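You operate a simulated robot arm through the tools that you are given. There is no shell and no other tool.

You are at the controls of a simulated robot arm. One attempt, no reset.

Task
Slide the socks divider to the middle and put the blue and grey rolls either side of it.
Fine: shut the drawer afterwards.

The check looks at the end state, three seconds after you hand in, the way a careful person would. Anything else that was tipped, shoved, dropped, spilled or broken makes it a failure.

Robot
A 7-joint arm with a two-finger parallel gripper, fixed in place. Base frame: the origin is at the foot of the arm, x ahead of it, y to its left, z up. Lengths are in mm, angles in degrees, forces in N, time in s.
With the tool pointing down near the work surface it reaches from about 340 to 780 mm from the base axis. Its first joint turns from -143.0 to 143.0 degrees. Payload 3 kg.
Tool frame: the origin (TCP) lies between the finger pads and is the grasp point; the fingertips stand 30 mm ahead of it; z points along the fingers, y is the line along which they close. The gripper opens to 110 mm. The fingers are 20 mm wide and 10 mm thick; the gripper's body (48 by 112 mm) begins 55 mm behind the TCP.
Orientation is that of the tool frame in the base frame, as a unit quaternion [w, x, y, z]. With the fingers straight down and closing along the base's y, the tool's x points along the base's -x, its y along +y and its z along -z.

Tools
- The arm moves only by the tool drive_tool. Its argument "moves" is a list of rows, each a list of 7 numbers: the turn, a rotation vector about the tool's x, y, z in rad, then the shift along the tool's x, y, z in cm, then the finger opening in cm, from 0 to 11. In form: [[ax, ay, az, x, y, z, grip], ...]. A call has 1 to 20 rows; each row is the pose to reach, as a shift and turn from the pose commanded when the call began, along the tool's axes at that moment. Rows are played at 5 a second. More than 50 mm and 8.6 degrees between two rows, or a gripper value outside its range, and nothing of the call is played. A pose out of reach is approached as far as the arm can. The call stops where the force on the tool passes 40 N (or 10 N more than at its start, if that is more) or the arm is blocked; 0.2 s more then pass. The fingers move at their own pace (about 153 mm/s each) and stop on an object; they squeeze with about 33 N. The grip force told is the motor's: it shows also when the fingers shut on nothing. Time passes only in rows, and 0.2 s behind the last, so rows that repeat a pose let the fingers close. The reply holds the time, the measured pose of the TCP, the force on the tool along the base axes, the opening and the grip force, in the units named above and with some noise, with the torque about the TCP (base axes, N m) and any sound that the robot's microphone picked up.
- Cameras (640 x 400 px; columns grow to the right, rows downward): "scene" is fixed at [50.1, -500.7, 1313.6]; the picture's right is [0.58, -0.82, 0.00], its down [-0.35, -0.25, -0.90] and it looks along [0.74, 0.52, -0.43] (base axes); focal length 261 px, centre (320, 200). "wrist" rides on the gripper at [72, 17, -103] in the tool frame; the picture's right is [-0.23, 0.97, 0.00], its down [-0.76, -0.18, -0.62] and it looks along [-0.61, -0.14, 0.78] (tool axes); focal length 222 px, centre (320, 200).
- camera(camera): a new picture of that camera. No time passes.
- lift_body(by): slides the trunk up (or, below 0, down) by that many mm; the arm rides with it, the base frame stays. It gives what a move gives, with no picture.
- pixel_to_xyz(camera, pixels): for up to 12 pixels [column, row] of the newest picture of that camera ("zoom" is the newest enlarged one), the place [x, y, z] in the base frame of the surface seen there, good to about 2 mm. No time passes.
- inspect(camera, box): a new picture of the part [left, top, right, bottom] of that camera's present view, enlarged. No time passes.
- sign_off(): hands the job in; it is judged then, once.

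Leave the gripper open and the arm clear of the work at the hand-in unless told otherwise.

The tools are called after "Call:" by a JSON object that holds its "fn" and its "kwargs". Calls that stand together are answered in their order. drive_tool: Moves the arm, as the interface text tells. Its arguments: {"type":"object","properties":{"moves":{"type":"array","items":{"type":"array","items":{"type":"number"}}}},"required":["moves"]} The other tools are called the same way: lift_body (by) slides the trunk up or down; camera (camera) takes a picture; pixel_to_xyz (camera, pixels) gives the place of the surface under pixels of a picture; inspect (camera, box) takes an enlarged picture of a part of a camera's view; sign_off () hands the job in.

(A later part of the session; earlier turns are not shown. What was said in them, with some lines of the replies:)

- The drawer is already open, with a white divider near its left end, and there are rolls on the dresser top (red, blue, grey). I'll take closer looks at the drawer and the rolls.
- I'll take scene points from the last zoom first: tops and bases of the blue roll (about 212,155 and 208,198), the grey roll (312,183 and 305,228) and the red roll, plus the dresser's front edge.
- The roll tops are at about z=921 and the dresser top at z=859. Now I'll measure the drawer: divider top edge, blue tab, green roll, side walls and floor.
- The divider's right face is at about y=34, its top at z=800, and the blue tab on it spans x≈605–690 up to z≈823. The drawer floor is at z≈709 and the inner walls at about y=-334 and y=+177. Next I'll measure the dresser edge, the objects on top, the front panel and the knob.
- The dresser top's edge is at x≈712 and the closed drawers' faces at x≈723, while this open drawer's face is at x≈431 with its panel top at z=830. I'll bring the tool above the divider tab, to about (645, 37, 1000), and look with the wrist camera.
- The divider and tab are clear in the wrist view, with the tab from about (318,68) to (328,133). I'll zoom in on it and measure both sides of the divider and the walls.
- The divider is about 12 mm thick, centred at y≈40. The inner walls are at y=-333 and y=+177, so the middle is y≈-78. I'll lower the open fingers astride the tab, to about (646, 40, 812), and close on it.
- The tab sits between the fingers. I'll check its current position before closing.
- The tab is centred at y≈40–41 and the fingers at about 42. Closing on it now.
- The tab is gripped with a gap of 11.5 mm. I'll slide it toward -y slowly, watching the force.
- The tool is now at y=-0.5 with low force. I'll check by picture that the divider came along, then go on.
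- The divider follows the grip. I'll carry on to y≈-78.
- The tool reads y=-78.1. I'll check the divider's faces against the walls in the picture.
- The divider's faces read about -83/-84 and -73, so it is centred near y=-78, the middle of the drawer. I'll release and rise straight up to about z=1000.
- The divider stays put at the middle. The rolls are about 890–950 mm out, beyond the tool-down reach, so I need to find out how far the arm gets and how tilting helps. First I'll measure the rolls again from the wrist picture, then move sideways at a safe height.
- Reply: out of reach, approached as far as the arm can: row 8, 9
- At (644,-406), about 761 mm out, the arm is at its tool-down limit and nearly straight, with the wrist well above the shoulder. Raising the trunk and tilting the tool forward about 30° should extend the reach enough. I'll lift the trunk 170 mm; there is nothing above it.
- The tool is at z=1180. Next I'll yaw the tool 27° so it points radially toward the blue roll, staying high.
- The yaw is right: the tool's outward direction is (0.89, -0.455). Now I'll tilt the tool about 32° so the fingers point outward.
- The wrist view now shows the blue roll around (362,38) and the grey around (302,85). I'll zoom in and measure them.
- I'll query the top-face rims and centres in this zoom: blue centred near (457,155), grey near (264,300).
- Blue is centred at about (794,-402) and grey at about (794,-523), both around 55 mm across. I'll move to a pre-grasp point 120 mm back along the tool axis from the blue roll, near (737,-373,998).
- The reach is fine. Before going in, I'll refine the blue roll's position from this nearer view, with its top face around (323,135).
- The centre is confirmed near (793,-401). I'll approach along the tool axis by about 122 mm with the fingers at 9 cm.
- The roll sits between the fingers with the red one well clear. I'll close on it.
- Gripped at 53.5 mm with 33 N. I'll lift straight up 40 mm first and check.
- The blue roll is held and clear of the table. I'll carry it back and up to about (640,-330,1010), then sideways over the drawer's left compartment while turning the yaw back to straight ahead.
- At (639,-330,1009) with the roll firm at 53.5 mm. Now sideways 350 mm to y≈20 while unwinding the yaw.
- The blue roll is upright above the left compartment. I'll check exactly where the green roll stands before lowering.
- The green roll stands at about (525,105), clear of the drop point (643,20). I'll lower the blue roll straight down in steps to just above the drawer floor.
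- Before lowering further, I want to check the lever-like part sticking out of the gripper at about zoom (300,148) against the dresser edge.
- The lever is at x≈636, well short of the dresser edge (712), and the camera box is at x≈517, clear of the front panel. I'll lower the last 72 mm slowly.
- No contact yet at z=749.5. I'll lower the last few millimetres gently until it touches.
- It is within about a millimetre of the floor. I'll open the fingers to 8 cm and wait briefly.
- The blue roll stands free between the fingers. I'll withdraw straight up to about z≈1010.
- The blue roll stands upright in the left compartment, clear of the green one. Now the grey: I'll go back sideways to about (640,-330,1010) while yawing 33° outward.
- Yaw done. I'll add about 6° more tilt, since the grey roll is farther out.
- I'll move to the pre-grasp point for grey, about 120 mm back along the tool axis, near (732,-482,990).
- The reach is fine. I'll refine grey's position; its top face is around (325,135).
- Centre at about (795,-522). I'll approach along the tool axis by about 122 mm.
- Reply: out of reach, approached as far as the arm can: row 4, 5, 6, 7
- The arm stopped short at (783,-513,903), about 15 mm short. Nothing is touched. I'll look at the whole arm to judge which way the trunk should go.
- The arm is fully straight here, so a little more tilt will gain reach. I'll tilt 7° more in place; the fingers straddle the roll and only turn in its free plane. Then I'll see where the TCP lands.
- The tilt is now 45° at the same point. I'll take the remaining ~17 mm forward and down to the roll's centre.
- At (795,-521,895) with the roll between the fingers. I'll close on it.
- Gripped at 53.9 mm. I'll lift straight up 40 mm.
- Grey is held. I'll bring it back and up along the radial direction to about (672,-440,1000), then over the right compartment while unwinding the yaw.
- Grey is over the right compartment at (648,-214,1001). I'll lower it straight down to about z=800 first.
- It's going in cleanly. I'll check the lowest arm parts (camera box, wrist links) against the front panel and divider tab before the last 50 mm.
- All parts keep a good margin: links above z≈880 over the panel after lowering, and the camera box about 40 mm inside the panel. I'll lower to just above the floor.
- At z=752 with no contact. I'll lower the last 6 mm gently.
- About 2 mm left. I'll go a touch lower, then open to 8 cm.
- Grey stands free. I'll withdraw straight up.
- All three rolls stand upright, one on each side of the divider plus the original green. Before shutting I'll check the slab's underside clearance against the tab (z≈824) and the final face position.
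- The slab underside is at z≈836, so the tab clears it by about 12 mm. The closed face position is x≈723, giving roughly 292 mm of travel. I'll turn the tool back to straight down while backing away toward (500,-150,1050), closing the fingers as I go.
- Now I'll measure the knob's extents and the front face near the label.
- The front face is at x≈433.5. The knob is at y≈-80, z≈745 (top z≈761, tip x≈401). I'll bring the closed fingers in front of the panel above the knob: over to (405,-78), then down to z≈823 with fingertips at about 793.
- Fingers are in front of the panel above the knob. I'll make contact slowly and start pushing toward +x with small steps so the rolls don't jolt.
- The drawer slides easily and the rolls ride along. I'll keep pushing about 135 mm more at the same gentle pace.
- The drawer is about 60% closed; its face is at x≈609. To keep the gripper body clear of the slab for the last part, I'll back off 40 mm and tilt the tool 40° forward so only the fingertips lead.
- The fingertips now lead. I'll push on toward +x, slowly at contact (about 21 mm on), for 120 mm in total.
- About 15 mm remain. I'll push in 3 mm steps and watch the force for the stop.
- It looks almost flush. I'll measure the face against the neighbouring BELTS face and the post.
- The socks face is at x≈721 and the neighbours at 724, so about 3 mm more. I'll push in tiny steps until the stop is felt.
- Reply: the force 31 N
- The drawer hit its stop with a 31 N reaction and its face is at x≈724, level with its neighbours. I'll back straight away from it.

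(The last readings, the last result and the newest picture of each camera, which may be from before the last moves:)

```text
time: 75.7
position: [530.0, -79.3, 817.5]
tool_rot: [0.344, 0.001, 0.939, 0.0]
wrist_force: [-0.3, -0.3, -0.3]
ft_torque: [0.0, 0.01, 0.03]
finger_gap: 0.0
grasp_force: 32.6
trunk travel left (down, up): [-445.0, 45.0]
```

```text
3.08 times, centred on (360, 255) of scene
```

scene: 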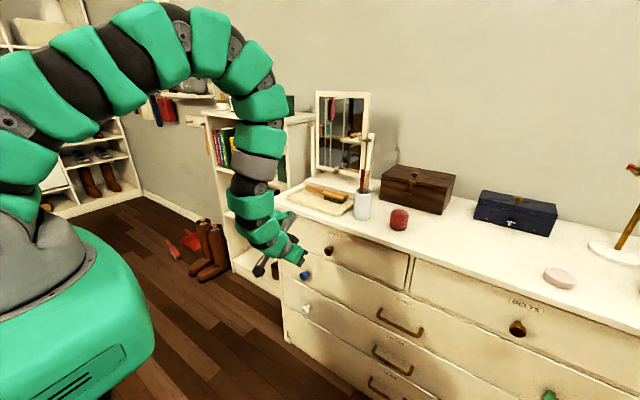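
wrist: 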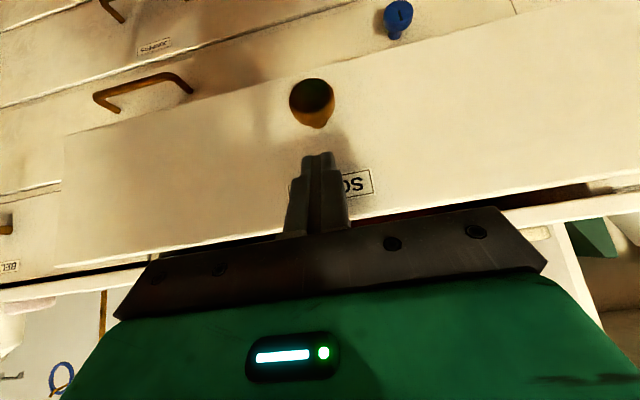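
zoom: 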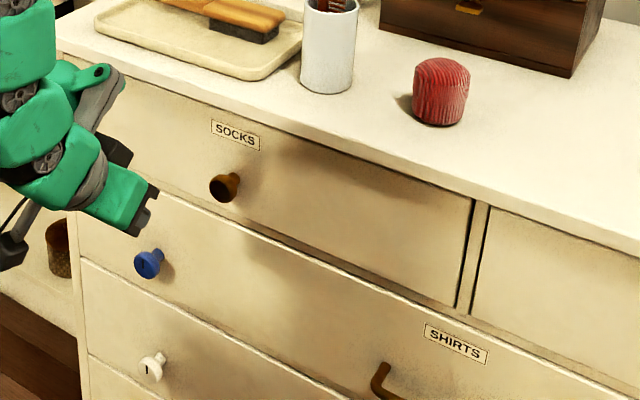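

The drawer is shut and the objects on top are undisturbed. I'll raise the arm well clear and open the gripper, then verify the face once more.

Call:
{"fn": "drive_tool", "kwargs": {"moves": [[0, 0, 0, -1.0, 0, -4.0, 0], [0, 0, 0, -3.2, 0, -7.0, 2], [0, 0, 0, -5.5, 0, -10.0, 4], [0, 0, 0, -8.0, 0, -13.0, 6], [0, 0, 0, -10.5, 0, -16.0, 8], [0, 0, 0, -13.0, 0, -19.0, 10], [0, 0, 0, -14.5, 0, -21.0, 11], [0, 0, 0, -14.5, 0, -21.0, 11], [0, 0, 0, -14.5, 0, -21.0, 11]]}}

Call:
{"fn": "camera", "kwargs": {"camera": "scene"}}

Call:
{"fn": "inspect", "kwargs": {"camera": "scene", "box": [270, 190, 450, 320]}}

Call:
{"fn": "pixel_to_xyz", "kwargs": {"camera": "zoom", "pixels": [[350, 190], [430, 240], [150, 110], [300, 200], [560, 270], [540, 240], [440, 85], [325, 60]]}}

```text
time: 77.7
position: [527.7, -74.7, 1076.2]
tool_rot: [0.342, 0.0, 0.94, 0.0]
wrist_force: [0.5, 0.4, -0.6]
ft_torque: [0.0, -0.03, -0.04]
finger_gap: 110.0
grasp_force: 0.0
out of reach, approached as far as the arm can: row 2, 3, 4, 5, 6, 7, 8, 9
trunk travel left (down, up): [-445.0, 45.0]
```

```text
taken
```

scene: 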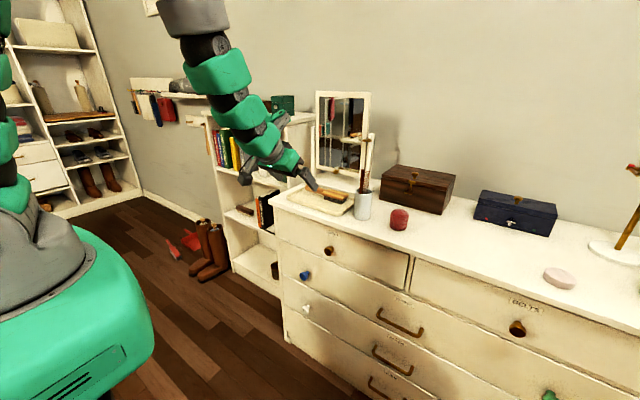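

```text
3.08 times, centred on (360, 255) of scene
```

zoom: 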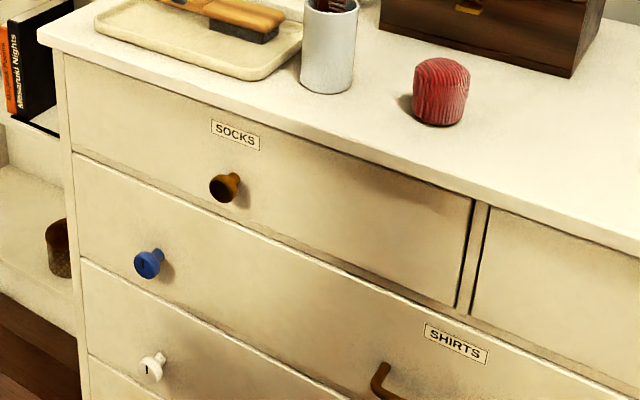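

```text
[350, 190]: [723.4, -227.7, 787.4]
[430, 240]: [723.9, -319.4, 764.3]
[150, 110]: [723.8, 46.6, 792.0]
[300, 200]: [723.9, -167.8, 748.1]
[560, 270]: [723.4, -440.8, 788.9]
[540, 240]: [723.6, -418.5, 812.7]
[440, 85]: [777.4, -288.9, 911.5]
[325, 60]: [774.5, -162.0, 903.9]
```

The socks drawer is flush at x≈723.7 and nothing else moved: red roll, cup, tray and boxes are all in place. The gripper is open and the arm is clear, so I'm handing in.

Call:
{"fn": "sign_off", "kwargs": {}}

```text
The job is handed in.
```

I slid the socks divider to the middle of the drawer and put the blue roll on its left and the grey roll on its right. The drawer is shut and the job is handed in.

- **Divider:** it is centred at y≈-78 mm, halfway between the drawer's inner walls at -333 and +177.
- **Rolls:** both were standing upright when I let go. The blue one shares the left side with the green roll that was already there.
- **Drawer:** I pushed it slowly to its stop. Its face is now at x≈724 mm, level with the drawer beside it. I can't see inside, so I haven't confirmed the rolls are still upright. They rode along without tipping while they were visible.
- **Everything else:** the red roll, cup, tray and boxes look as they were. The gripper is open and the arm is clear. I left the trunk 170 mm higher than it started, because the rolls were out of reach otherwise.
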